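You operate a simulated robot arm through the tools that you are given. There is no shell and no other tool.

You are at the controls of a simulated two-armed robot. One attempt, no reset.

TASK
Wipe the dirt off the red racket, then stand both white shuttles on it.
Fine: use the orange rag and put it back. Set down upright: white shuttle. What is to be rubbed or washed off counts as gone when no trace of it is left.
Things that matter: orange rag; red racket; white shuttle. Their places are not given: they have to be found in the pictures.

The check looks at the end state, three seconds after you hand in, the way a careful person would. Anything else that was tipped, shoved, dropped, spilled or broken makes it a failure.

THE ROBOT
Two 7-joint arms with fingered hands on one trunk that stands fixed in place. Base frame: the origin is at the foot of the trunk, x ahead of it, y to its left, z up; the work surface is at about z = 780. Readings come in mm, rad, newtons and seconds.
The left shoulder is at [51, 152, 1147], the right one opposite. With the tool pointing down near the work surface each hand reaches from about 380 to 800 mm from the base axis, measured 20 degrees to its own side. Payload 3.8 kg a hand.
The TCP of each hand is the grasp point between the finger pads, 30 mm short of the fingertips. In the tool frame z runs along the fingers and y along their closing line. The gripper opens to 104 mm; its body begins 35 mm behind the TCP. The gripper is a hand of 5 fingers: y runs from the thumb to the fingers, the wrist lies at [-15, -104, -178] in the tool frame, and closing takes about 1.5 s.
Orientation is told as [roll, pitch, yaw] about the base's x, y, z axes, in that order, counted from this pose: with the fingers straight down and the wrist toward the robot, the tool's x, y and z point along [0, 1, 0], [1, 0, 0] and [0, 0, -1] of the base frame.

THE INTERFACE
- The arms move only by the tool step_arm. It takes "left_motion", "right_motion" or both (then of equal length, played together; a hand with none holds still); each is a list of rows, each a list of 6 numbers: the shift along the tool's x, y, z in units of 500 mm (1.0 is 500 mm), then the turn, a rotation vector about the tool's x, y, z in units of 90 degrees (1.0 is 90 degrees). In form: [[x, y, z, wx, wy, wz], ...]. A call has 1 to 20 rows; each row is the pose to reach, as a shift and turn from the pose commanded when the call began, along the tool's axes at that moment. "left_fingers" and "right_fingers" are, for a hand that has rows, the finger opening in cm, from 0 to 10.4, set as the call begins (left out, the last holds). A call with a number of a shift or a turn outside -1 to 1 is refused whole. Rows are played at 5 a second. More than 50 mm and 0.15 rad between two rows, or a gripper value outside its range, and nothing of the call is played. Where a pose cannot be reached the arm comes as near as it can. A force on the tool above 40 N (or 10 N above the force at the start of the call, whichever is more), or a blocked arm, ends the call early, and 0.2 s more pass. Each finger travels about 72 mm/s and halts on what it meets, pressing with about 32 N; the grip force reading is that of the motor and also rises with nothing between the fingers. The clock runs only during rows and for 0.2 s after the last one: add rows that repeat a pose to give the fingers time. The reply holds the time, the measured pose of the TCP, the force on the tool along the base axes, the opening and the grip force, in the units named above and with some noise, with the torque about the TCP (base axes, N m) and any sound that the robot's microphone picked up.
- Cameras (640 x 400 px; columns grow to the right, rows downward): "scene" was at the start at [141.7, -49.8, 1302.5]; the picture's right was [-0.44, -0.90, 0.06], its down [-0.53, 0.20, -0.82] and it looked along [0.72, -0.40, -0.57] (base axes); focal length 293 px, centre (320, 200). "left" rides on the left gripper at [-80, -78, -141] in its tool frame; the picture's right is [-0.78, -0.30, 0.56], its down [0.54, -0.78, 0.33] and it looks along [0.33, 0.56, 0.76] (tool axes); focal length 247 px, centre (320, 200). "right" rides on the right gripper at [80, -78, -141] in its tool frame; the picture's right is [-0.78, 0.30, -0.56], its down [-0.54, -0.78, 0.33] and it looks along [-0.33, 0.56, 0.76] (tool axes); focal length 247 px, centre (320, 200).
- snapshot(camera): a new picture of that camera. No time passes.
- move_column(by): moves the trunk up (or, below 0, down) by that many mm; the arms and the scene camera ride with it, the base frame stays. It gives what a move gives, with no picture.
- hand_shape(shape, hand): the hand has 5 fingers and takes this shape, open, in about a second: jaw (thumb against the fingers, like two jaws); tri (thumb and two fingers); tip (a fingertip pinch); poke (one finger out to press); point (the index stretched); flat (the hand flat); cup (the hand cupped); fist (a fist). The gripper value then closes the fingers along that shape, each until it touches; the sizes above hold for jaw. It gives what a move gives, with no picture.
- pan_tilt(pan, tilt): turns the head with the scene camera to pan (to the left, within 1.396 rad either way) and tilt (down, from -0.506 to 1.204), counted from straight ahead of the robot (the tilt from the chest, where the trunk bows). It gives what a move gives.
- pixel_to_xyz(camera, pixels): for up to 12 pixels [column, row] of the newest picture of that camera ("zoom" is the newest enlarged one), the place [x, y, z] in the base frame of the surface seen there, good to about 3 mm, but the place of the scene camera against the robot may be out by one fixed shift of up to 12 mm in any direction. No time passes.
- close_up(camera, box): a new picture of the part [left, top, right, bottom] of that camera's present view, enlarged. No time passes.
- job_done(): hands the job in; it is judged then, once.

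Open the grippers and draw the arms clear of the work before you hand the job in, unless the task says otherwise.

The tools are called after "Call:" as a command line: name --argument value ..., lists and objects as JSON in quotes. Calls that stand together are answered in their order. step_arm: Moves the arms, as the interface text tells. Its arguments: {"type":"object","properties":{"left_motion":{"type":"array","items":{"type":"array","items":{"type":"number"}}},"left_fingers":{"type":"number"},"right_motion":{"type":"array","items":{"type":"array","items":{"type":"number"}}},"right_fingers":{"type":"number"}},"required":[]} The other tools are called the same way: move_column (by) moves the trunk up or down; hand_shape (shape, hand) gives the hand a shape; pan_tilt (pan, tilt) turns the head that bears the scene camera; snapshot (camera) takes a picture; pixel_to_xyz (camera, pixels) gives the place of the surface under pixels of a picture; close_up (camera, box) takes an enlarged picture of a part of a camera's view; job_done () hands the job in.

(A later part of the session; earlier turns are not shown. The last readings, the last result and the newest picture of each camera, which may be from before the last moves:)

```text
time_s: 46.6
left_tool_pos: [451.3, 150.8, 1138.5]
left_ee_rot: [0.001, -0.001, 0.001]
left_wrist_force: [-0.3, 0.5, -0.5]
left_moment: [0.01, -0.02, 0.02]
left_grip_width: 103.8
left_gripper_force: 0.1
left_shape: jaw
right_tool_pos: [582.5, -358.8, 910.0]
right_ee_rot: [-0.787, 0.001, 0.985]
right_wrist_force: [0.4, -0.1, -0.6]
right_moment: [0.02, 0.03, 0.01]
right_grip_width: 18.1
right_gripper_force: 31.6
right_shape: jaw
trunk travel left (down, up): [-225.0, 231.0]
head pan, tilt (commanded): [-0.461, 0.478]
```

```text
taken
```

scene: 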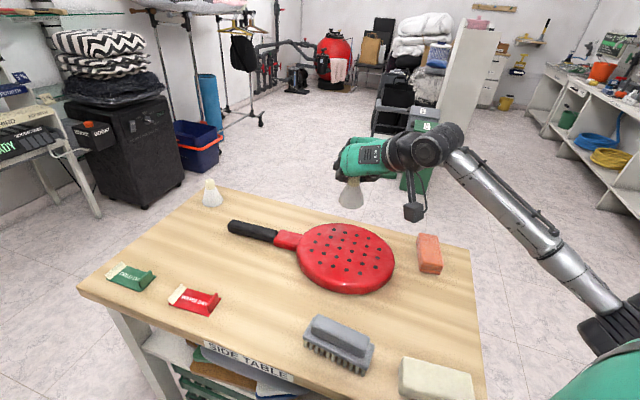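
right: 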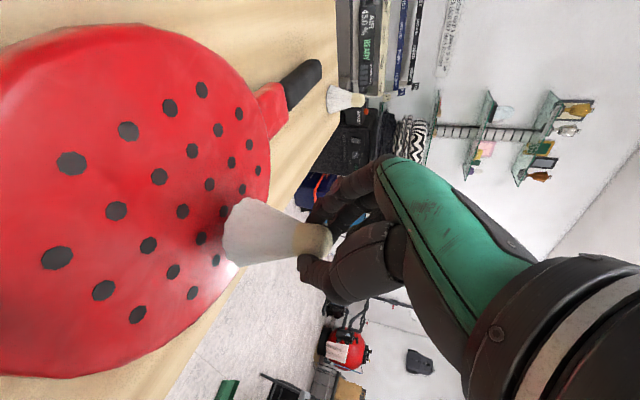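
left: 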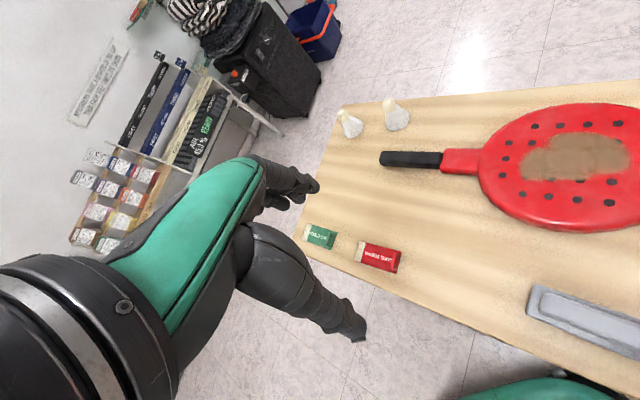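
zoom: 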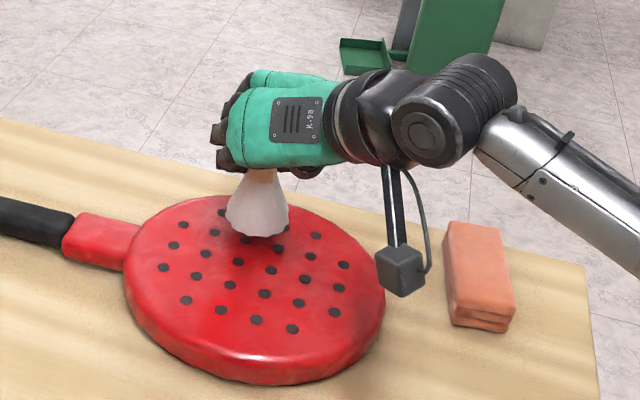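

Orientation is restored and the shuttle is about 18 mm above the racket. I lower 15 mm, then finer.

Call:
step_arm --right_motion '[[0.0071, 0, 0.0071, 0, 0, 0], [0.0141, 0, 0.0141, 0, 0, 0], [0.0205, 0, 0.0205, 0, 0, 0], [0.0205, 0, 0.0205, 0, 0, 0]]'

Call:
close_up --camera "scene" --box '[320, 200, 400, 270]'

Call:
close_up --camera "right" --box '[190, 160, 350, 280]'

```text
time_s: 47.6
left_tool_pos: [452.0, 151.9, 1138.8]
left_ee_rot: [-0.002, 0.0, 0.003]
left_wrist_force: [-0.3, 0.5, -0.3]
left_moment: [-0.03, 0.01, -0.02]
left_grip_width: 103.6
left_gripper_force: 0.0
left_shape: jaw
right_tool_pos: [581.9, -359.6, 895.5]
right_ee_rot: [-0.788, 0.002, 0.984]
right_wrist_force: [0.3, 0.4, -0.4]
right_moment: [0.01, 0.0, 0.01]
right_grip_width: 18.1
right_gripper_force: 32.2
right_shape: jaw
trunk travel left (down, up): [-225.0, 231.0]
head pan, tilt (commanded): [-0.461, 0.478]
```

```text
5.71 times, centred on (360, 235) of scene
```

zoom: 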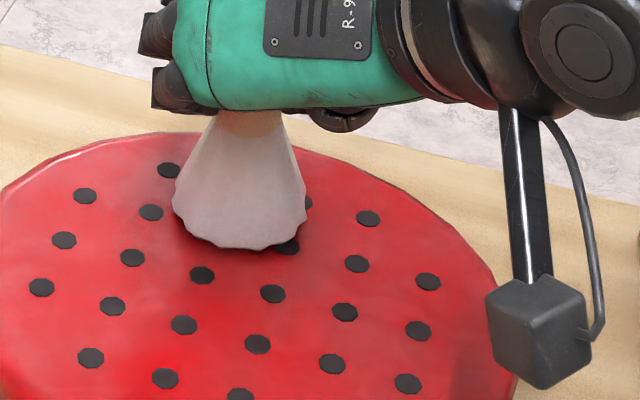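

```text
3.33 times, centred on (270, 220) of right
```

zoom: 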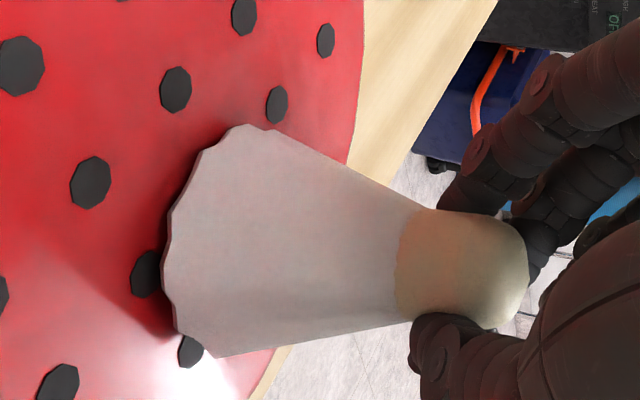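

Almost touching. I go down in 1 mm steps for 3 mm and read the force.

Call:
step_arm --right_motion '[[0.0014, 0, 0.0014, 0, 0, 0], [0.0028, 0, 0.0028, 0, 0, 0], [0.0028, 0, 0.0028, 0, 0, 0]]'

```text
time_s: 48.4
left_tool_pos: [452.5, 152.2, 1139.4]
left_ee_rot: [-0.001, 0.001, 0.002]
left_wrist_force: [-0.1, 0.2, 1.1]
left_moment: [-0.03, -0.02, 0.01]
left_grip_width: 103.6
left_gripper_force: 0.0
left_shape: jaw
right_tool_pos: [581.6, -358.8, 893.6]
right_ee_rot: [-0.787, 0.001, 0.987]
right_wrist_force: [-0.2, 0.0, -0.8]
right_moment: [-0.02, 0.0, -0.01]
right_grip_width: 18.3
right_gripper_force: 32.2
right_shape: jaw
trunk travel left (down, up): [-225.0, 231.0]
head pan, tilt (commanded): [-0.461, 0.478]
```

Call:
step_arm --right_motion '[[0.0014, 0, 0.0014, 0, 0, 0], [0.0021, 0, 0.0021, 0, 0, 0], [0.0021, 0, 0.0021, 0, 0, 0]]'

Call:
close_up --camera "scene" --box '[320, 200, 400, 270]'

```text
time_s: 49.2
left_tool_pos: [453.0, 151.2, 1138.5]
left_ee_rot: [0.001, -0.001, 0.0]
left_wrist_force: [0.0, -0.8, 0.2]
left_moment: [-0.03, 0.01, -0.01]
left_grip_width: 103.6
left_gripper_force: 0.0
left_shape: jaw
right_tool_pos: [582.5, -357.7, 893.5]
right_ee_rot: [-0.788, 0.001, 0.989]
right_wrist_force: [0.1, -0.1, 0.0]
right_moment: [0.01, -0.01, -0.01]
right_grip_width: 18.1
right_gripper_force: 31.9
right_shape: jaw
trunk travel left (down, up): [-225.0, 231.0]
head pan, tilt (commanded): [-0.461, 0.478]
```

```text
5.71 times, centred on (360, 235) of scene
```

zoom: 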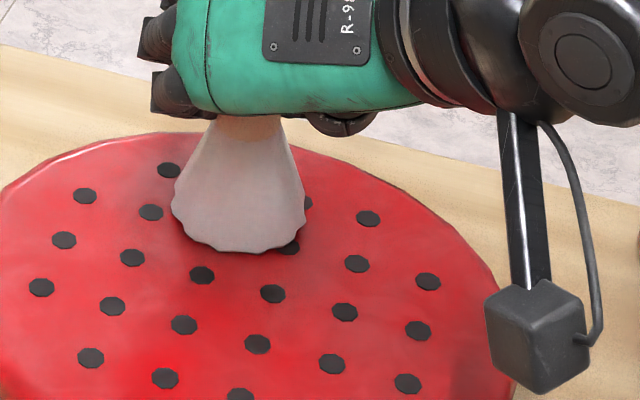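

No force yet. I continue down in 1 mm steps.

Call:
step_arm --right_motion '[[0.0014, 0, 0.0014, 0, 0, 0], [0.0028, 0, 0.0028, 0, 0, 0], [0.0028, 0, 0.0028, 0, 0, 0]]'

```text
time_s: 50.0
left_tool_pos: [451.6, 151.1, 1138.6]
left_ee_rot: [0.001, 0.0, 0.003]
left_wrist_force: [0.1, -1.0, -0.5]
left_moment: [0.0, -0.03, -0.01]
left_grip_width: 104.0
left_gripper_force: 0.1
left_shape: jaw
right_tool_pos: [582.7, -359.0, 893.0]
right_ee_rot: [-0.79, 0.002, 0.986]
right_wrist_force: [1.0, -0.3, 4.0]
right_moment: [-0.03, -0.03, 0.0]
right_grip_width: 18.0
right_gripper_force: 32.4
right_shape: jaw
trunk travel left (down, up): [-225.0, 231.0]
head pan, tilt (commanded): [-0.461, 0.478]
```

Contact with 4 N: the shuttle stands on the racket. I open the fingers to 60 mm in place.

Call:
step_arm --right_motion '[[0, 0, 0, 0, 0, 0], [0, 0, 0, 0, 0, 0], [0, 0, 0, 0, 0, 0], [0, 0, 0, 0, 0, 0], [0, 0, 0, 0, 0, 0]]' --right_fingers 6.0

Call:
close_up --camera "scene" --box '[320, 200, 400, 270]'

Call:
close_up --camera "right" --box '[190, 150, 390, 300]'

```text
time_s: 51.2
left_tool_pos: [452.1, 151.9, 1140.2]
left_ee_rot: [0.0, -0.001, 0.001]
left_wrist_force: [-0.1, -0.2, 0.2]
left_moment: [-0.03, -0.01, 0.02]
left_grip_width: 103.5
left_gripper_force: 0.0
left_shape: jaw
right_tool_pos: [583.1, -358.4, 891.4]
right_ee_rot: [-0.787, 0.001, 0.986]
right_wrist_force: [0.3, 0.3, -0.5]
right_moment: [0.02, 0.05, -0.04]
right_grip_width: 59.5
right_gripper_force: 0.0
right_shape: jaw
trunk travel left (down, up): [-225.0, 231.0]
head pan, tilt (commanded): [-0.461, 0.478]
```

```text
5.71 times, centred on (360, 235) of scene
```

zoom: 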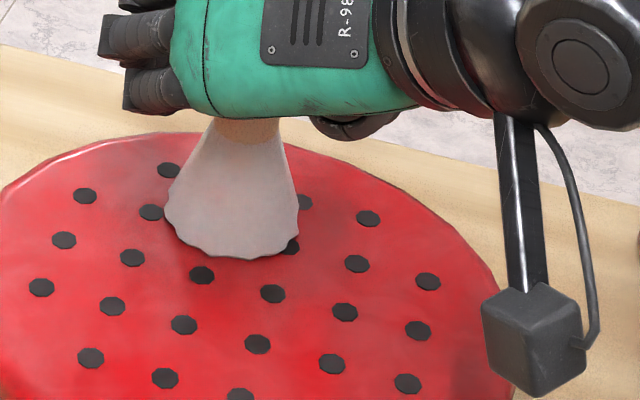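

```text
2.67 times, centred on (290, 225) of right
```

zoom: 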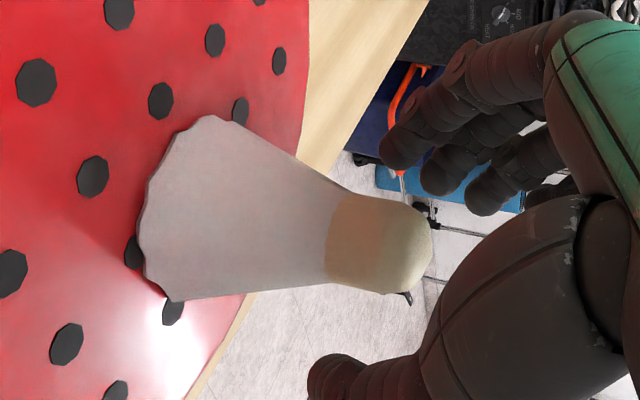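

The shuttle stands free and upright on the racket. I retreat along the finger direction by 90 mm, then look.

Call:
step_arm --right_motion '[[0, 0, -0.02, 0, 0, 0], [0, 0, -0.05, 0, 0, 0], [0, 0, -0.09, 0, 0, 0], [0, 0, -0.13, 0, 0, 0], [0, 0, -0.18, 0, 0, 0], [-0.04, 0, -0.22, 0, 0, 0]]'

Call:
snapshot --camera "scene"

Call:
snapshot --camera "right"

```text
time_s: 52.6
left_tool_pos: [452.1, 151.4, 1138.5]
left_ee_rot: [-0.001, 0.0, 0.002]
left_wrist_force: [-0.1, 0.5, 0.2]
left_moment: [-0.01, -0.01, 0.03]
left_grip_width: 103.9
left_gripper_force: 0.1
left_shape: jaw
right_tool_pos: [528.1, -323.7, 984.7]
right_ee_rot: [-0.788, 0.003, 0.986]
right_wrist_force: [0.0, -0.4, -0.1]
right_moment: [-0.01, 0.03, 0.02]
right_grip_width: 59.7
right_gripper_force: 0.0
right_shape: jaw
trunk travel left (down, up): [-225.0, 231.0]
head pan, tilt (commanded): [-0.461, 0.478]
```

```text
taken
```

scene: 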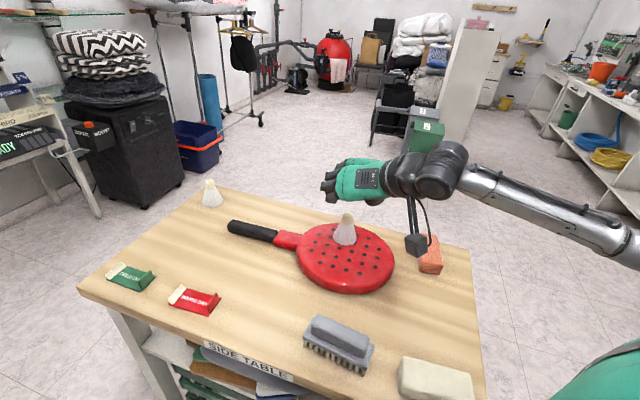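

```text
taken
```

right: 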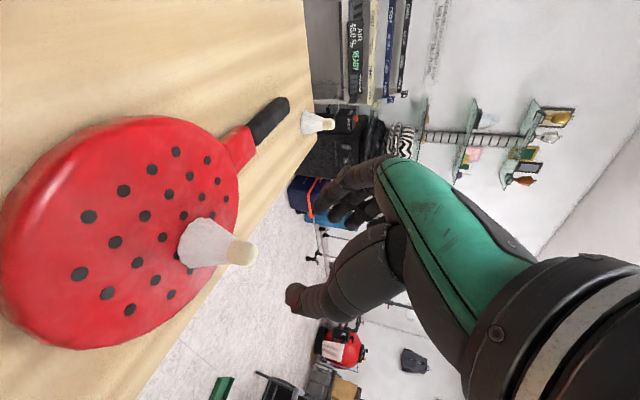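

Shuttle 1 stands upright on the racket at (345,230) px. Next I go out toward shuttle 2 at a safe height, to (840,-150,1034), as a first reach test.

Call:
step_arm --right_motion '[[-0.0302, 0.0634, 0.0162, 0, 0, 0], [-0.0603, 0.1269, 0.0324, 0, 0, 0], [-0.0905, 0.1903, 0.0486, 0, 0, 0], [-0.1206, 0.2538, 0.0648, 0, 0, 0], [-0.1508, 0.3172, 0.081, 0, 0, 0], [-0.181, 0.3806, 0.0972, 0, 0, 0], [-0.2111, 0.4441, 0.1134, 0, 0, 0], [-0.2413, 0.5075, 0.1296, 0, 0, 0], [-0.2714, 0.571, 0.1458, 0, 0, 0], [-0.3016, 0.6344, 0.162, 0, 0, 0], [-0.3016, 0.6344, 0.162, 0, 0, 0]]'

Call:
snapshot --camera "scene"

Call:
close_up --camera "scene" --box '[310, 190, 400, 270]'

```text
time_s: 55.0
left_tool_pos: [453.3, 149.6, 1139.0]
left_ee_rot: [0.002, 0.001, -0.001]
left_wrist_force: [-0.5, 0.0, 0.3]
left_moment: [0.02, -0.03, 0.0]
left_grip_width: 103.7
left_gripper_force: 0.1
left_shape: jaw
right_tool_pos: [823.8, -155.1, 1030.1]
right_ee_rot: [-0.786, 0.0, 0.987]
right_wrist_force: [0.3, 0.0, -0.2]
right_moment: [0.05, -0.01, 0.03]
right_grip_width: 59.7
right_gripper_force: 0.0
right_shape: jaw
right hand out of reach, approached as far as the arm can: row 10, 11
trunk travel left (down, up): [-225.0, 231.0]
head pan, tilt (commanded): [-0.461, 0.478]
```

```text
taken
```

scene: 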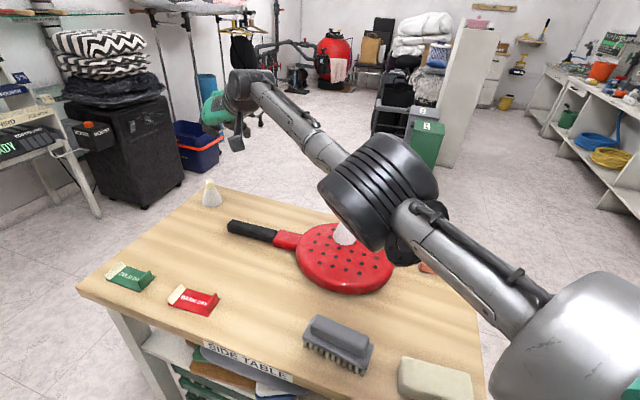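

```text
5.00 times, centred on (355, 230) of scene
```

zoom: 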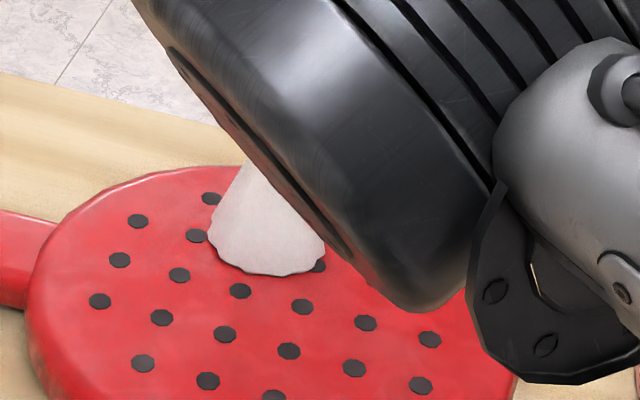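

The hand stopped at (824,-155) as out of reach in this 45° posture. I test how far it reaches with the fingers flattened to 75° and aimed so the whole hand length points away from the shoulder, still high in the air over shuttle 2 at z≈1033.

Call:
step_arm --right_motion '[[-0.0054, 0.0306, 0.004, -0.0127, -0.0555, -0.0074], [-0.0108, 0.0612, 0.008, -0.0255, -0.1109, -0.0147], [-0.0162, 0.0918, 0.012, -0.0382, -0.1664, -0.0221], [-0.0215, 0.1224, 0.0159, -0.0509, -0.2219, -0.0294], [-0.0269, 0.153, 0.0199, -0.0637, -0.2773, -0.0368], [-0.0323, 0.1836, 0.0239, -0.0764, -0.3328, -0.0441], [-0.0323, 0.1836, 0.0239, -0.0764, -0.3328, -0.0441]]'

Call:
snapshot --camera "scene"

Call:
snapshot --camera "right"

```text
time_s: 56.6
left_tool_pos: [452.3, 150.3, 1138.7]
left_ee_rot: [0.0, 0.002, 0.002]
left_wrist_force: [-0.3, 0.0, 0.7]
left_moment: [0.01, 0.01, 0.0]
left_grip_width: 103.9
left_gripper_force: 0.2
left_shape: jaw
right_tool_pos: [860.8, -96.1, 1036.9]
right_ee_rot: [-1.31, 0.002, 1.124]
right_wrist_force: [0.2, -0.2, -0.5]
right_moment: [-0.02, 0.0, 0.02]
right_grip_width: 59.9
right_gripper_force: 0.1
right_shape: jaw
right hand out of reach, approached as far as the arm can: row 2, 3, 4, 5, 6, 7
trunk travel left (down, up): [-225.0, 231.0]
head pan, tilt (commanded): [-0.461, 0.478]
```

```text
taken
```

scene: 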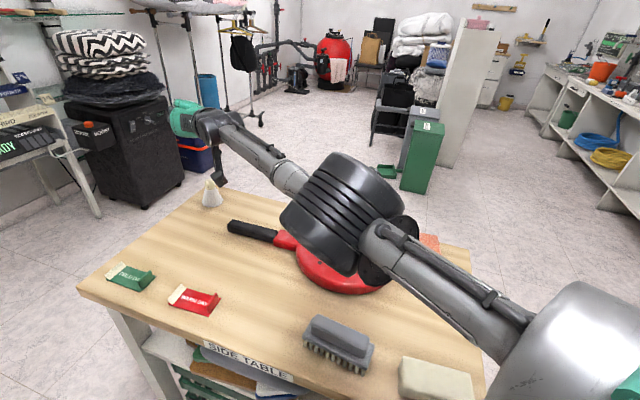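

```text
taken
```

right: 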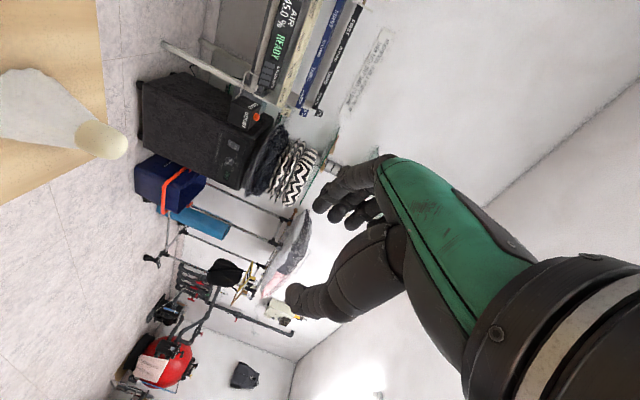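

With the fingers at 75° the hand got to (861,-96,1037), about 30 mm short of what is needed. I test whether reach improves lower down, aiming at (891,-90,955) in free air above the shuttle.

Call:
step_arm --right_motion '[[0.0365, 0.009, 0.0225, 0, 0, 0], [0.073, 0.0185, 0.045, 0, 0, 0], [0.109, 0.028, 0.0675, 0, 0, 0], [0.1458, 0.037, 0.09, 0, 0, 0], [0.1458, 0.037, 0.09, 0, 0, 0]]'

Call:
snapshot --camera "scene"

```text
time_s: 57.8
left_tool_pos: [452.3, 151.4, 1140.1]
left_ee_rot: [0.0, 0.001, -0.001]
left_wrist_force: [-1.5, 0.3, 0.7]
left_moment: [0.0, 0.0, -0.02]
left_grip_width: 103.6
left_gripper_force: 0.1
left_shape: jaw
right_tool_pos: [852.1, -111.6, 971.3]
right_ee_rot: [-1.311, 0.0, 1.123]
right_wrist_force: [0.0, -0.5, 0.6]
right_moment: [0.0, 0.0, -0.04]
right_grip_width: 60.1
right_gripper_force: 0.0
right_shape: jaw
right hand out of reach, approached as far as the arm can: row 1, 2, 3, 4, 5
trunk travel left (down, up): [-225.0, 231.0]
head pan, tilt (commanded): [-0.461, 0.478]
```

```text
taken
```

scene: 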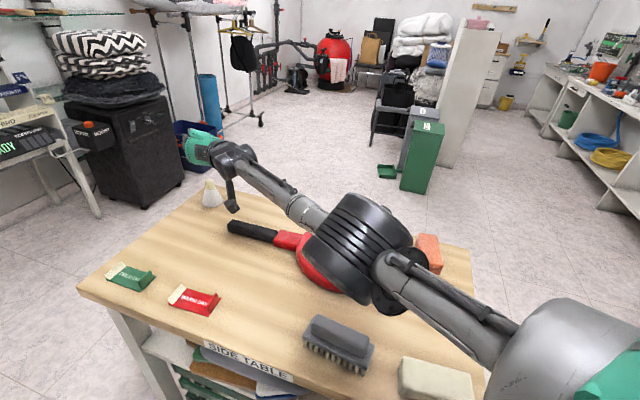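

Reach is the same lower down (wrist about 616 mm from the shoulder). I check whether the elbow is really straight by measuring points along the arm in this picture.

Call:
pixel_to_xyz --camera "scene" --pixels '[[345, 225], [355, 245], [380, 215], [400, 260], [370, 290], [300, 205], [260, 178], [235, 165], [205, 150], [460, 310], [430, 290], [415, 235]]'

Call:
snapshot --camera "left"

```text
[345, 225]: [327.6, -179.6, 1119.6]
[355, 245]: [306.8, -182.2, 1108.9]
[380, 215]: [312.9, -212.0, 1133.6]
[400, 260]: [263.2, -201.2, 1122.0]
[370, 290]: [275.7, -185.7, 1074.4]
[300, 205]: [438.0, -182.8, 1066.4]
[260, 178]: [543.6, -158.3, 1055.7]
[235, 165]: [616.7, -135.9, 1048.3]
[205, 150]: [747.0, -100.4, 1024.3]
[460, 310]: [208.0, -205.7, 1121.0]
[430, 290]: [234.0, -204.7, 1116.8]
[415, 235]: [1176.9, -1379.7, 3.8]
```

```text
taken
```

left: 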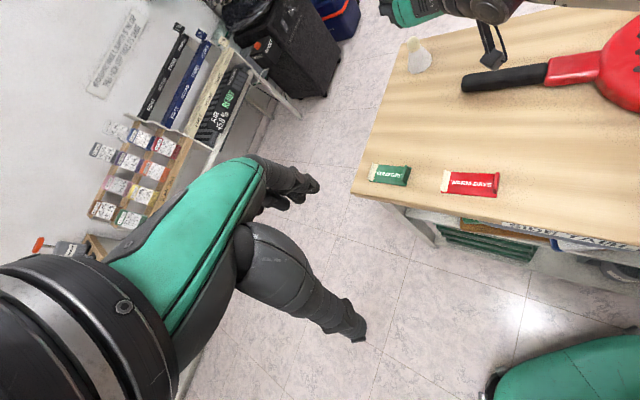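

The elbow (around (300,-250,1075)) is clearly still bent, so another joint limit stops the arm. I test a different hand heading, turned 25° clockwise, to see whether the wrist gets further out.

Call:
step_arm --right_motion '[[-0.0073, 0.007, 0.0107, 0.0671, 0, 0.018], [-0.0147, 0.0135, 0.0214, 0.1341, 0, 0.036], [-0.022, 0.02, 0.0321, 0.2012, 0, 0.0539], [-0.0294, 0.027, 0.0428, 0.2683, 0, 0.0719], [-0.0294, 0.027, 0.0428, 0.2683, 0, 0.0719]]'

Call:
snapshot --camera "scene"

```text
time_s: 59.0
left_tool_pos: [452.2, 151.9, 1138.4]
left_ee_rot: [0.0, 0.003, 0.001]
left_wrist_force: [0.3, -0.2, -1.1]
left_moment: [-0.03, -0.03, -0.01]
left_grip_width: 103.9
left_gripper_force: 0.1
left_shape: jaw
right_tool_pos: [839.0, -140.2, 983.1]
right_ee_rot: [-1.312, -0.001, 0.741]
right_wrist_force: [-0.2, 0.1, -0.2]
right_moment: [0.03, -0.03, 0.02]
right_grip_width: 60.0
right_gripper_force: 0.0
right_shape: jaw
right hand out of reach, approached as far as the arm can: row 1, 2, 3, 4, 5
trunk travel left (down, up): [-225.0, 231.0]
head pan, tilt (commanded): [-0.461, 0.478]
```

```text
taken
```

scene: 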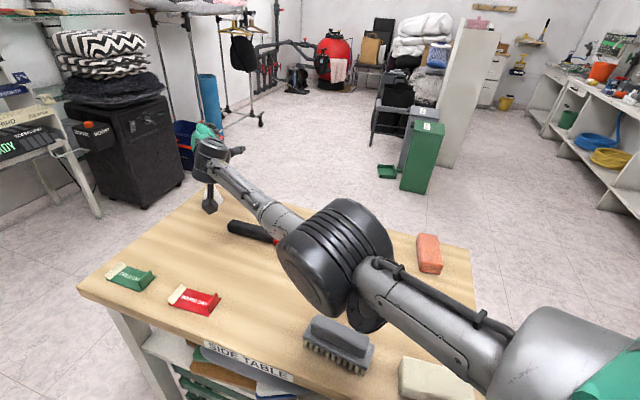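

The limit stays near 616 mm shoulder-to-wrist because this over-pronated posture forces the elbow outward. I'll try the opposite (handshake) posture with index on top; first I retract and turn the hand back to fingers-down in free air.

Call:
step_arm --right_motion '[[-0.008, -0.0406, -0.0295, 0, 0.0835, 0], [-0.0161, -0.0813, -0.059, 0, 0.167, 0], [-0.0241, -0.1219, -0.0885, 0, 0.2505, 0], [-0.0322, -0.1625, -0.118, 0, 0.334, 0], [-0.0402, -0.2032, -0.1475, 0, 0.4175, 0], [-0.0482, -0.2438, -0.177, 0, 0.501, 0], [-0.0563, -0.2844, -0.2065, 0, 0.5845, 0], [-0.0643, -0.325, -0.236, 0, 0.668, 0], [-0.0724, -0.3657, -0.2655, 0, 0.7515, 0], [-0.0804, -0.4063, -0.295, 0, 0.835, 0], [-0.0804, -0.4063, -0.295, 0, 0.835, 0]]'

Call:
snapshot --camera "scene"

```text
time_s: 61.4
left_tool_pos: [453.1, 152.8, 1138.3]
left_ee_rot: [-0.001, 0.001, 0.003]
left_wrist_force: [0.2, -0.7, -0.5]
left_moment: [-0.01, 0.04, -0.02]
left_grip_width: 103.8
left_gripper_force: 0.0
left_shape: jaw
right_tool_pos: [600.9, -177.2, 1060.1]
right_ee_rot: [0.001, 0.0, 0.739]
right_wrist_force: [-0.8, 0.3, 0.0]
right_moment: [-0.01, -0.01, 0.0]
right_grip_width: 59.7
right_gripper_force: 0.1
right_shape: jaw
trunk travel left (down, up): [-225.0, 231.0]
head pan, tilt (commanded): [-0.461, 0.478]
```

```text
taken
```

scene: 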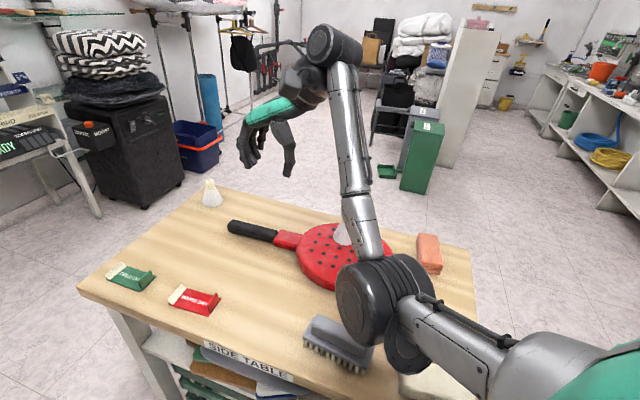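

The pose is at fingers-down, yaw 42°. I turn the yaw back to 0 and set the fingertip-pinch shape to see how the hand looks in it.

Call:
step_arm --right_motion '[[0, 0, 0, 0, 0, 0.0784], [0, 0, 0, 0, 0, 0.1568], [0, 0, 0, 0, 0, 0.2352], [0, 0, 0, 0, 0, 0.3136], [0, 0, 0, 0, 0, 0.392], [0, 0, 0, 0, 0, 0.4704]]'

Call:
hand_shape --hand "right" --shape "tip"

Call:
snapshot --camera "right"

Call:
close_up --camera "scene" --box '[200, 20, 400, 200]'

```text
time_s: 62.8
left_tool_pos: [451.8, 152.3, 1138.1]
left_ee_rot: [0.001, -0.001, 0.002]
left_wrist_force: [-0.2, -0.2, -0.1]
left_moment: [0.02, -0.01, -0.02]
left_grip_width: 103.7
left_gripper_force: 0.0
left_shape: jaw
right_tool_pos: [601.0, -178.8, 1061.8]
right_ee_rot: [-0.001, 0.001, 0.0]
right_wrist_force: [0.6, -0.5, -0.2]
right_moment: [-0.04, 0.01, 0.03]
right_grip_width: 59.9
right_gripper_force: 0.0
right_shape: jaw
trunk travel left (down, up): [-225.0, 231.0]
head pan, tilt (commanded): [-0.461, 0.478]
```

```text
time_s: 63.7
left_tool_pos: [452.1, 151.4, 1139.2]
left_ee_rot: [0.0, 0.0, 0.002]
left_wrist_force: [-1.3, -0.6, 0.3]
left_moment: [0.0, -0.01, 0.0]
left_grip_width: 103.7
left_gripper_force: 0.1
left_shape: jaw
right_tool_pos: [600.3, -178.6, 1060.0]
right_ee_rot: [0.0, 0.002, 0.001]
right_wrist_force: [0.0, 0.7, -0.5]
right_moment: [0.02, -0.03, 0.02]
right_grip_width: 104.1
right_gripper_force: 0.0
right_shape: tip
trunk travel left (down, up): [-225.0, 231.0]
head pan, tilt (commanded): [-0.461, 0.478]
```

```text
taken
```

right: 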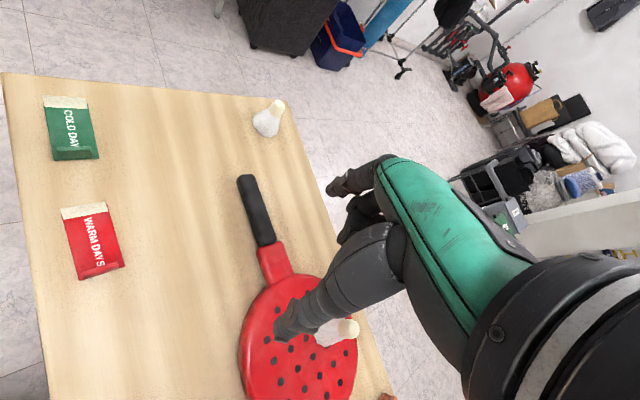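

```text
2.22 times, centred on (300, 110) of scene
```

zoom: 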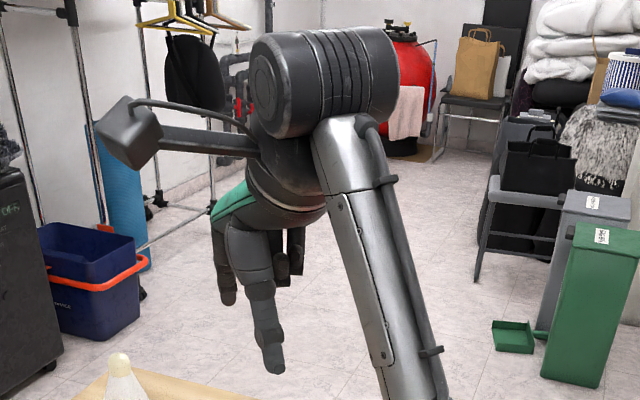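

In the tip shape the index (330,190) and thumb (285,330) stay out while the other fingers are curled near (360,220). I zoom and measure them.

Call:
close_up --camera "right" --box '[260, 140, 420, 350]'

```text
1.90 times, centred on (340, 245) of right
```

zoom: 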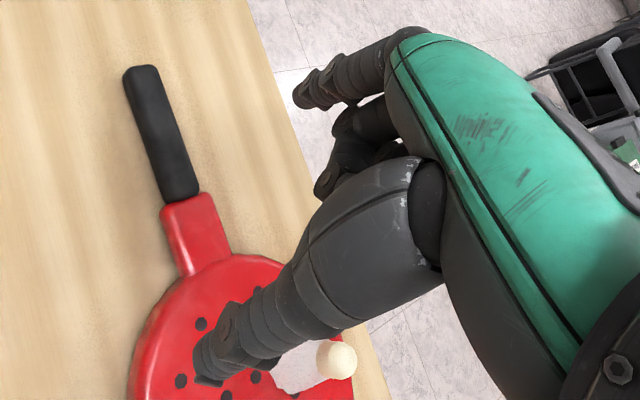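

Call:
pixel_to_xyz --camera "zoom" --pixels '[[300, 95], [330, 85], [360, 70], [345, 125], [340, 160], [325, 180], [360, 165], [375, 140], [200, 365], [215, 330], [240, 330], [270, 330]]'

```text
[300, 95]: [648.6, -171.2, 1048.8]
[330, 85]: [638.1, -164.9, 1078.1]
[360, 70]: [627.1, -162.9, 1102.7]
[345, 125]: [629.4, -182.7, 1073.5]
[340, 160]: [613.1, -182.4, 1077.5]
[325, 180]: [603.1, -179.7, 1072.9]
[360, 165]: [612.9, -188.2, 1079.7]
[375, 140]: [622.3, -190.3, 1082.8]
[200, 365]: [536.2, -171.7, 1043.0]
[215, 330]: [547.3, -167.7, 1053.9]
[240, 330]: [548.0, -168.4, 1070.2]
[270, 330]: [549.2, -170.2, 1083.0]
```

The curled fingers' front lies 12 mm behind the TCP, so a handshake posture (index up, fingers ~20° below horizontal) should clear the shuttle's skirt. I turn the hand in free air: first yaw to -57.6°.

Call:
step_arm --right_motion '[[0, 0, 0, 0, 0, 0.08], [0, 0, 0, 0, 0, 0.16], [0, 0, 0, 0, 0, 0.24], [0, 0, 0, 0, 0, 0.32], [0, 0, 0, 0, 0, 0.4], [0, 0, 0, 0, 0, 0.48], [0, 0, 0, 0, 0, 0.56], [0, 0, 0, 0, 0, 0.64], [0, 0, 0, 0, 0, 0.64]]' --right_fingers 6.0

Call:
snapshot --camera "scene"

```text
time_s: 65.7
left_tool_pos: [452.7, 151.8, 1139.8]
left_ee_rot: [-0.001, -0.001, 0.003]
left_wrist_force: [-1.1, -0.8, -0.2]
left_moment: [-0.01, -0.01, 0.0]
left_grip_width: 103.8
left_gripper_force: 0.1
left_shape: jaw
right_tool_pos: [600.7, -178.6, 1060.6]
right_ee_rot: [0.0, -0.001, -1.007]
right_wrist_force: [0.1, -0.5, 0.2]
right_moment: [-0.01, 0.01, -0.01]
right_grip_width: 60.8
right_gripper_force: 0.1
right_shape: tip
trunk travel left (down, up): [-225.0, 231.0]
head pan, tilt (commanded): [-0.461, 0.478]
```

```text
taken
```

scene: 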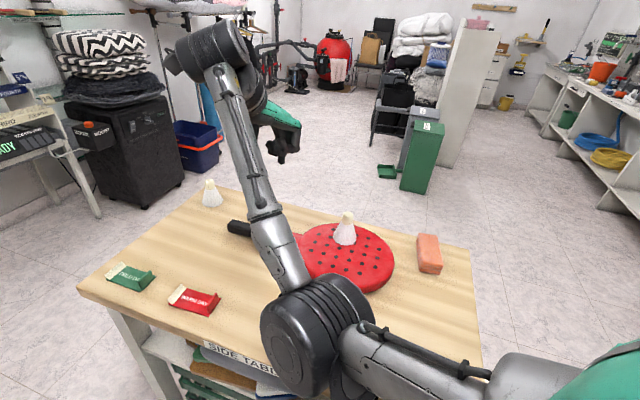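

The elbow now appears at (310,340) in front of the brush. I check its height before going on.

Call:
pixel_to_xyz --camera "scene" --pixels '[[290, 345], [315, 380], [330, 300], [370, 350], [345, 385], [280, 250], [440, 370], [350, 395]]'

Call:
snapshot --camera "left"

```text
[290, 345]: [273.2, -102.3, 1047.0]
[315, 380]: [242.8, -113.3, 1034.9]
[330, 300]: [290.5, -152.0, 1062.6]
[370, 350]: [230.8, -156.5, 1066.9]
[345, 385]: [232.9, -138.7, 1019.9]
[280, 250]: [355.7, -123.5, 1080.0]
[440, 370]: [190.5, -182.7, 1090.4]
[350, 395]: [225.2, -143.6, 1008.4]
```

```text
taken
```

left: 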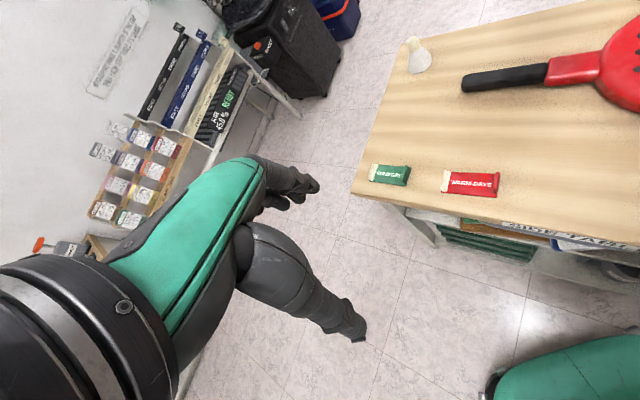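

The elbow hangs low but at z≥1000, clear of everything. I now roll the hand by +70° so the fingers point forward-left with the index on top.

Call:
step_arm --right_motion '[[0, 0, 0, 0, 0.0865, 0], [0, 0, 0, 0, 0.173, 0], [0, 0, 0, 0, 0.2595, 0], [0, 0, 0, 0, 0.346, 0], [0, 0, 0, 0, 0.4325, 0], [0, 0, 0, 0, 0.519, 0], [0, 0, 0, 0, 0.6055, 0], [0, 0, 0, 0, 0.692, 0], [0, 0, 0, 0, 0.778, 0], [0, 0, 0, 0, 0.778, 0]]'

Call:
snapshot --camera "scene"

Call:
snapshot --camera "right"

```text
time_s: 67.7
left_tool_pos: [452.6, 151.0, 1139.1]
left_ee_rot: [-0.001, 0.001, 0.001]
left_wrist_force: [0.3, -0.7, 0.7]
left_moment: [-0.01, 0.01, 0.03]
left_grip_width: 103.8
left_gripper_force: 0.1
left_shape: jaw
right_tool_pos: [608.3, -191.7, 1155.4]
right_ee_rot: [1.34, -0.127, -1.034]
right_wrist_force: [0.5, -0.6, 0.3]
right_moment: [0.02, 0.02, -0.02]
right_grip_width: 60.3
right_gripper_force: 0.1
right_shape: tip
trunk travel left (down, up): [-225.0, 231.0]
head pan, tilt (commanded): [-0.461, 0.478]
stopped in row 10 (right hand): the arm was blocked; the commanded pose is now the measured one
```

```text
taken
```

scene: 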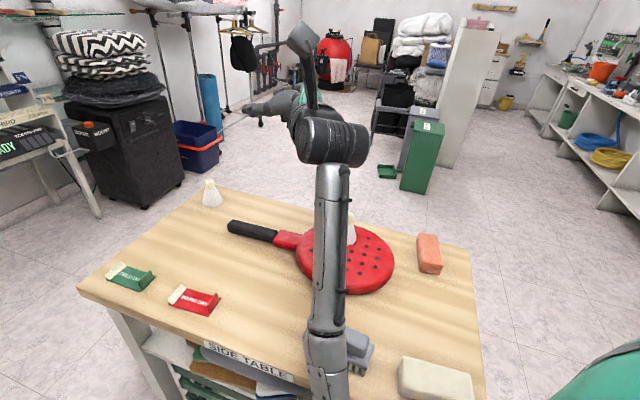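

```text
taken
```

right: 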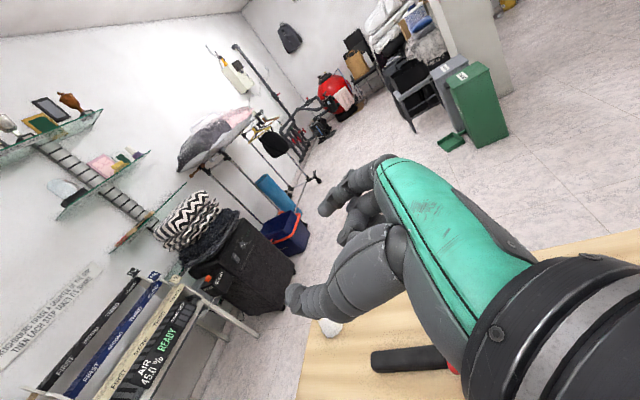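

The arm reports it was blocked and the hand rose to z 1155; the elbow has swung below the picture. I tilt the head down to see what it touches.

Call:
pan_tilt --pan -0.4 --tilt 1.1

Call:
snapshot --camera "scene"

```text
time_s: 68.8
left_tool_pos: [453.0, 150.9, 1139.7]
left_ee_rot: [-0.001, -0.001, 0.001]
left_wrist_force: [0.0, 0.0, -0.4]
left_moment: [-0.01, 0.0, -0.01]
left_grip_width: 103.6
left_gripper_force: 0.1
left_shape: jaw
right_tool_pos: [608.9, -191.9, 1156.0]
right_ee_rot: [1.337, -0.123, -1.033]
right_wrist_force: [-0.1, -0.3, 0.0]
right_moment: [0.01, -0.01, 0.02]
right_grip_width: 60.2
right_gripper_force: 0.0
right_shape: tip
trunk travel left (down, up): [-225.0, 231.0]
head pan, tilt (commanded): [-0.4, 1.1]
```

```text
taken
```

scene: 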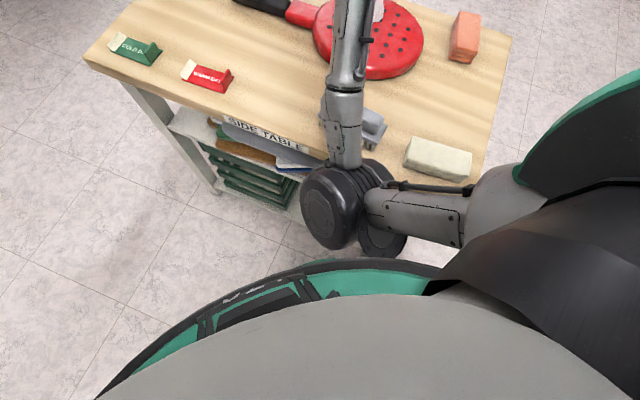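

The elbow drum at (335,205) is close to the robot's own chest, which likely blocked it. I measure the elbow and check the things on the table near it.

Call:
pixel_to_xyz --camera "scene" --pixels '[[320, 205], [340, 240], [380, 240], [420, 215], [345, 150], [345, 100], [375, 125], [437, 157], [330, 175], [330, 270], [465, 35], [300, 70]]'

Call:
close_up --camera "scene" --box '[290, 80, 490, 290]'

```text
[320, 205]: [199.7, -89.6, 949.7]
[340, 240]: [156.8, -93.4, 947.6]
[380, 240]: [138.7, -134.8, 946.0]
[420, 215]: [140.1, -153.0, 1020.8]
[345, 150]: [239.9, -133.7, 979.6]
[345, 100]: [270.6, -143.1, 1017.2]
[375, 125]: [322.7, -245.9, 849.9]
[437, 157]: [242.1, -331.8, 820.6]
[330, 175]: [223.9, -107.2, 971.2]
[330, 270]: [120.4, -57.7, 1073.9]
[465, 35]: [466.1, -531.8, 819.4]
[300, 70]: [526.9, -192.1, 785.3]
```

```text
1.90 times, centred on (390, 185) of scene
```

zoom: 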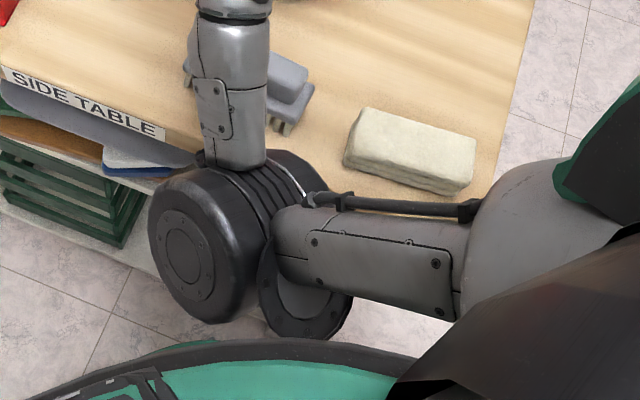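

The elbow (z≈950, off the table) is by the chest; nothing on the table was touched. I straighten the hand's orientation (70° roll, level) while moving forward to (760,-130,1080).

Call:
step_arm --right_motion '[[-0.0158, 0.0058, 0.0701, 0.0072, -0.015, 0.0149], [-0.0315, 0.0116, 0.1401, 0.0143, -0.03, 0.0299], [-0.0473, 0.0174, 0.2102, 0.0215, -0.0451, 0.0448], [-0.063, 0.0232, 0.2802, 0.0286, -0.0601, 0.0598], [-0.0788, 0.029, 0.3503, 0.0358, -0.0751, 0.0747], [-0.0788, 0.029, 0.3503, 0.0358, -0.0751, 0.0747]]'

Call:
snapshot --camera "scene"

```text
time_s: 70.2
left_tool_pos: [451.5, 151.8, 1137.6]
left_ee_rot: [-0.001, 0.001, 0.001]
left_wrist_force: [0.3, 0.1, 0.5]
left_moment: [-0.01, 0.0, 0.0]
left_grip_width: 103.6
left_gripper_force: 0.1
left_shape: jaw
right_tool_pos: [759.2, -127.8, 1076.2]
right_ee_rot: [1.22, 0.008, -1.01]
right_wrist_force: [-0.1, 0.4, 0.2]
right_moment: [0.0, -0.01, -0.03]
right_grip_width: 60.5
right_gripper_force: 0.0
right_shape: tip
trunk travel left (down, up): [-225.0, 231.0]
head pan, tilt (commanded): [-0.4, 1.1]
```

```text
taken
```

scene: 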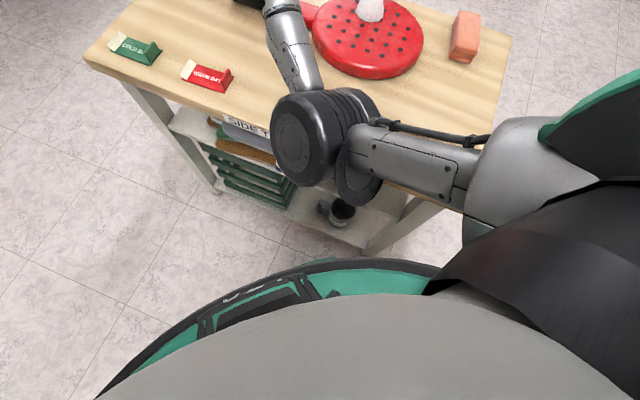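

Now in the handshake posture at (759,-128,1076). I test the reach by moving out to (894,-107,1064), directly above where the hand must be for shuttle 2.

Call:
step_arm --right_motion '[[0.0126, 0.0219, 0.0487, 0, 0, 0], [0.0252, 0.0439, 0.0973, 0, 0, 0], [0.0378, 0.0658, 0.146, 0, 0, 0], [0.0504, 0.0878, 0.1946, 0, 0, 0], [0.063, 0.1097, 0.2433, 0, 0, 0], [0.063, 0.1097, 0.2433, 0, 0, 0]]'

Call:
snapshot --camera "scene"

```text
time_s: 71.5
left_tool_pos: [453.3, 150.7, 1138.3]
left_ee_rot: [0.0, 0.0, -0.001]
left_wrist_force: [-0.4, 0.3, -0.5]
left_moment: [0.0, 0.01, 0.0]
left_grip_width: 103.7
left_gripper_force: 0.1
left_shape: jaw
right_tool_pos: [865.5, -113.0, 1067.0]
right_ee_rot: [1.219, 0.009, -1.012]
right_wrist_force: [-0.4, 0.3, -0.1]
right_moment: [0.01, -0.05, 0.01]
right_grip_width: 60.1
right_gripper_force: 0.0
right_shape: tip
right hand out of reach, approached as far as the arm can: row 5, 6
trunk travel left (down, up): [-225.0, 231.0]
head pan, tilt (commanded): [-0.4, 1.1]
```

```text
taken
```

scene: 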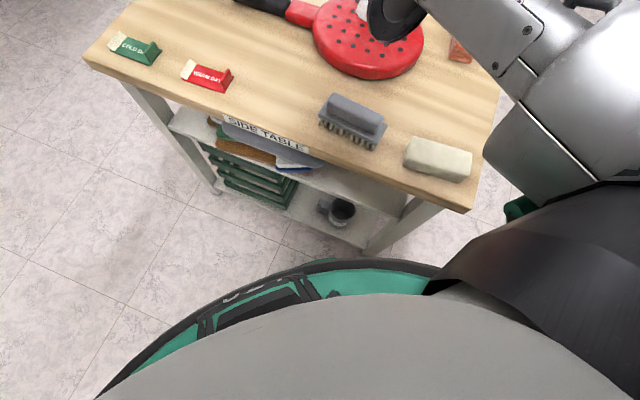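

Same limit again (wrist about 615 mm from the shoulder). I turn the head back to see how straight the arm is in this posture.

Call:
pan_tilt --pan -0.461 --tilt 0.478

Call:
snapshot --camera "scene"

Call:
pixel_to_xyz --camera "scene" --pixels '[[400, 130], [430, 170], [450, 190], [470, 230], [500, 220], [520, 260], [350, 110], [300, 100], [280, 90], [420, 200], [380, 140], [560, 300]]'

```text
time_s: 72.6
left_tool_pos: [452.4, 152.5, 1138.0]
left_ee_rot: [-0.002, 0.0, 0.0]
left_wrist_force: [0.0, -0.7, 0.6]
left_moment: [0.01, -0.03, 0.01]
left_grip_width: 103.5
left_gripper_force: 0.0
left_shape: jaw
right_tool_pos: [866.5, -112.9, 1067.2]
right_ee_rot: [1.219, 0.008, -1.01]
right_wrist_force: [-0.3, 0.3, 0.3]
right_moment: [0.02, 0.01, 0.03]
right_grip_width: 60.0
right_gripper_force: 0.0
right_shape: tip
trunk travel left (down, up): [-225.0, 231.0]
head pan, tilt (commanded): [-0.461, 0.478]
```

```text
taken
```

scene: 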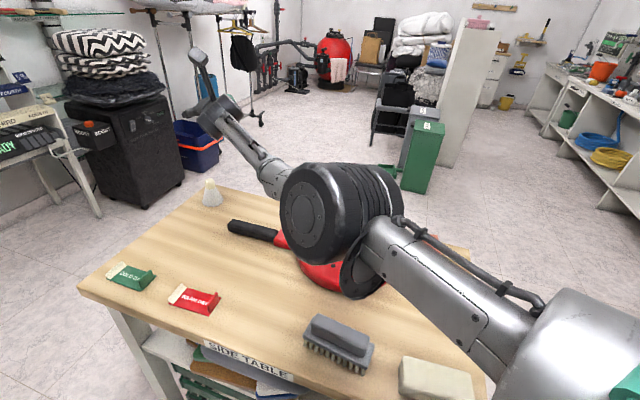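

```text
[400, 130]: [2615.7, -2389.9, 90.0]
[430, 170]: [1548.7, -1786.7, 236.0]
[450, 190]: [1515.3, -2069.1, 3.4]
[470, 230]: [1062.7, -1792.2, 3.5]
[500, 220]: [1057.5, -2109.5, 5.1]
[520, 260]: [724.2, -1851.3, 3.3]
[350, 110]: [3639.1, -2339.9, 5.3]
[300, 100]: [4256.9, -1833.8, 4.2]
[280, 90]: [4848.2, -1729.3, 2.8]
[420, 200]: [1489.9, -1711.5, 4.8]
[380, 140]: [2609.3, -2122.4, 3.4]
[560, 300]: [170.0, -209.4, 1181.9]
```

Call:
pixel_to_xyz --camera "scene" --pixels '[[310, 215], [345, 180], [360, 200], [330, 250], [375, 255], [400, 245], [440, 280], [480, 315], [270, 175], [245, 145], [215, 110], [390, 200]]'

```text
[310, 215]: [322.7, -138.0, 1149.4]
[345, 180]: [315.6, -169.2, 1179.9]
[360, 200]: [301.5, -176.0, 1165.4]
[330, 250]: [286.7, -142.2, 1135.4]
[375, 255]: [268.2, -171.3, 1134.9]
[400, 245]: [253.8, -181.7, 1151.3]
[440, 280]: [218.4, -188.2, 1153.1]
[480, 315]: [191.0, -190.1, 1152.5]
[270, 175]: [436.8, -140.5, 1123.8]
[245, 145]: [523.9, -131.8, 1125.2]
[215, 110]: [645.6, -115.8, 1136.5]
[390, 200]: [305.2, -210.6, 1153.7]
```

The arm is practically straight here, so this is its true limit at this trunk height. Earlier, with the trunk 120 mm lower, the arm had reached slightly further, so I lower the trunk by 110 mm with the hand still well above the shuttle and test again.

Call:
move_column --by -110

Call:
snapshot --camera "scene"

Call:
snapshot --camera "right"

```text
time_s: 74.0
left_tool_pos: [451.9, 151.4, 1029.3]
left_ee_rot: [-0.001, 0.0, 0.001]
left_wrist_force: [-0.7, 0.3, -1.3]
left_moment: [0.01, 0.0, -0.03]
left_grip_width: 103.8
left_gripper_force: 0.1
left_shape: jaw
right_tool_pos: [867.5, -114.7, 959.1]
right_ee_rot: [1.22, 0.006, -1.01]
right_wrist_force: [-0.7, -0.1, -0.3]
right_moment: [-0.01, 0.01, -0.01]
right_grip_width: 60.1
right_gripper_force: 0.1
right_shape: tip
trunk travel left (down, up): [-115.0, 341.0]
head pan, tilt (commanded): [-0.461, 0.478]
```

```text
taken
```

scene: 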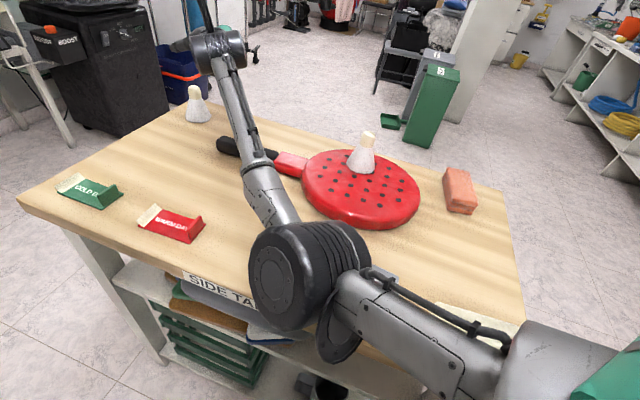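

```text
taken
```

right: 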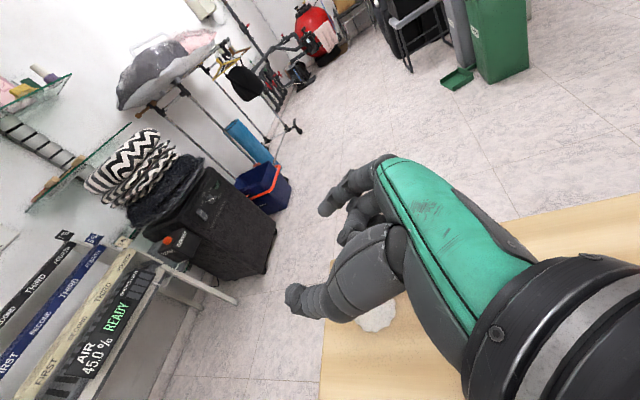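

The arm re-bent its elbow as the trunk went down (the trunk also bows forward), so there is more reach now. I check the elbow's height over the brush before extending.

Call:
pixel_to_xyz --camera "scene" --pixels '[[280, 280], [300, 320], [330, 260], [345, 300], [350, 340], [340, 355], [400, 320], [260, 190], [480, 320], [392, 275], [455, 345], [430, 345]]'

Call:
close_up --camera "scene" --box '[230, 210, 540, 400]'

```text
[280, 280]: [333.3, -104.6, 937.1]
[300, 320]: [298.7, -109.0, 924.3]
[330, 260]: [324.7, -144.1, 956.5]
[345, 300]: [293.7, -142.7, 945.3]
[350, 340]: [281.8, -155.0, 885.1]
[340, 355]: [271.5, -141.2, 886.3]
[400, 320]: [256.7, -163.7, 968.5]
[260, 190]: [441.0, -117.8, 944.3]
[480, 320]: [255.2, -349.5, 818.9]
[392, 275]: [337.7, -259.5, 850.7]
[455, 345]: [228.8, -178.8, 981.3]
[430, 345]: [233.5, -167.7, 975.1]
```

```text
2.06 times, centred on (385, 305) of scene
```

zoom: 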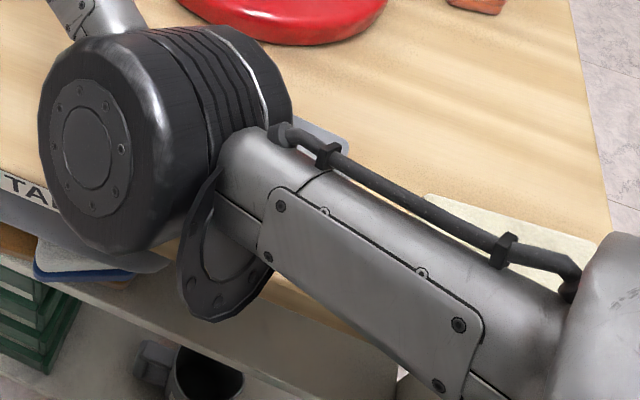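

The elbow is at z≥885 and in front of the table edge, left of the brush. I extend the hand forward to (894,-107,960) to test the reach at this trunk height.

Call:
step_arm --right_motion '[[0.005, 0.004, 0.0124, 0, 0, 0], [0.01, 0.0079, 0.0247, 0, 0, 0], [0.015, 0.0119, 0.0371, 0, 0, 0], [0.02, 0.0158, 0.0494, 0, 0, 0], [0.02, 0.0158, 0.0494, 0, 0, 0]]'

Call:
snapshot --camera "scene"

Call:
snapshot --camera "right"

```text
time_s: 75.2
left_tool_pos: [452.0, 152.3, 1029.2]
left_ee_rot: [-0.001, 0.002, 0.002]
left_wrist_force: [-0.1, 0.0, -0.3]
left_moment: [-0.05, 0.04, -0.01]
left_grip_width: 103.7
left_gripper_force: 0.1
left_shape: jaw
right_tool_pos: [894.0, -108.2, 958.2]
right_ee_rot: [1.219, 0.008, -1.011]
right_wrist_force: [0.1, 0.4, 0.0]
right_moment: [0.02, -0.01, 0.0]
right_grip_width: 60.2
right_gripper_force: 0.0
right_shape: tip
trunk travel left (down, up): [-115.0, 341.0]
head pan, tilt (commanded): [-0.461, 0.478]
```

```text
taken
```

scene: 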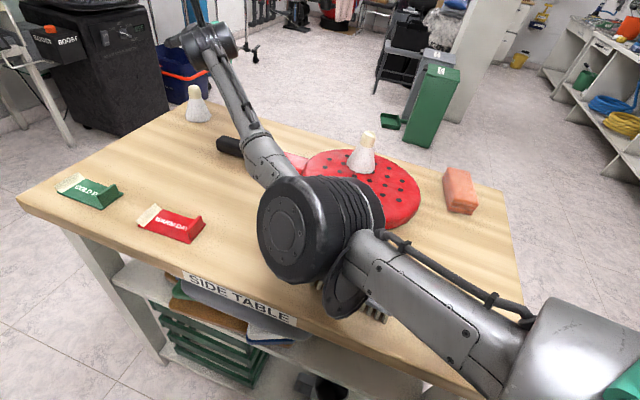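

```text
taken
```

right: 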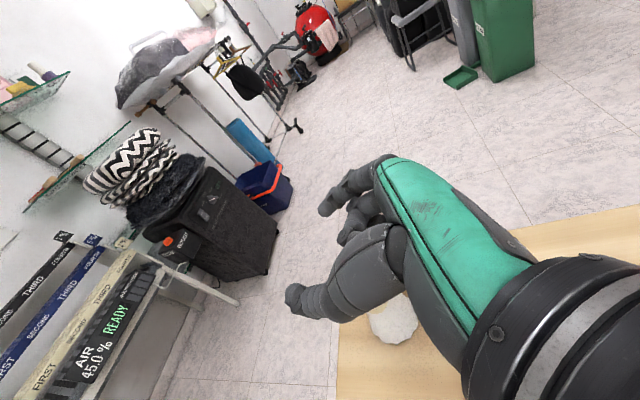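

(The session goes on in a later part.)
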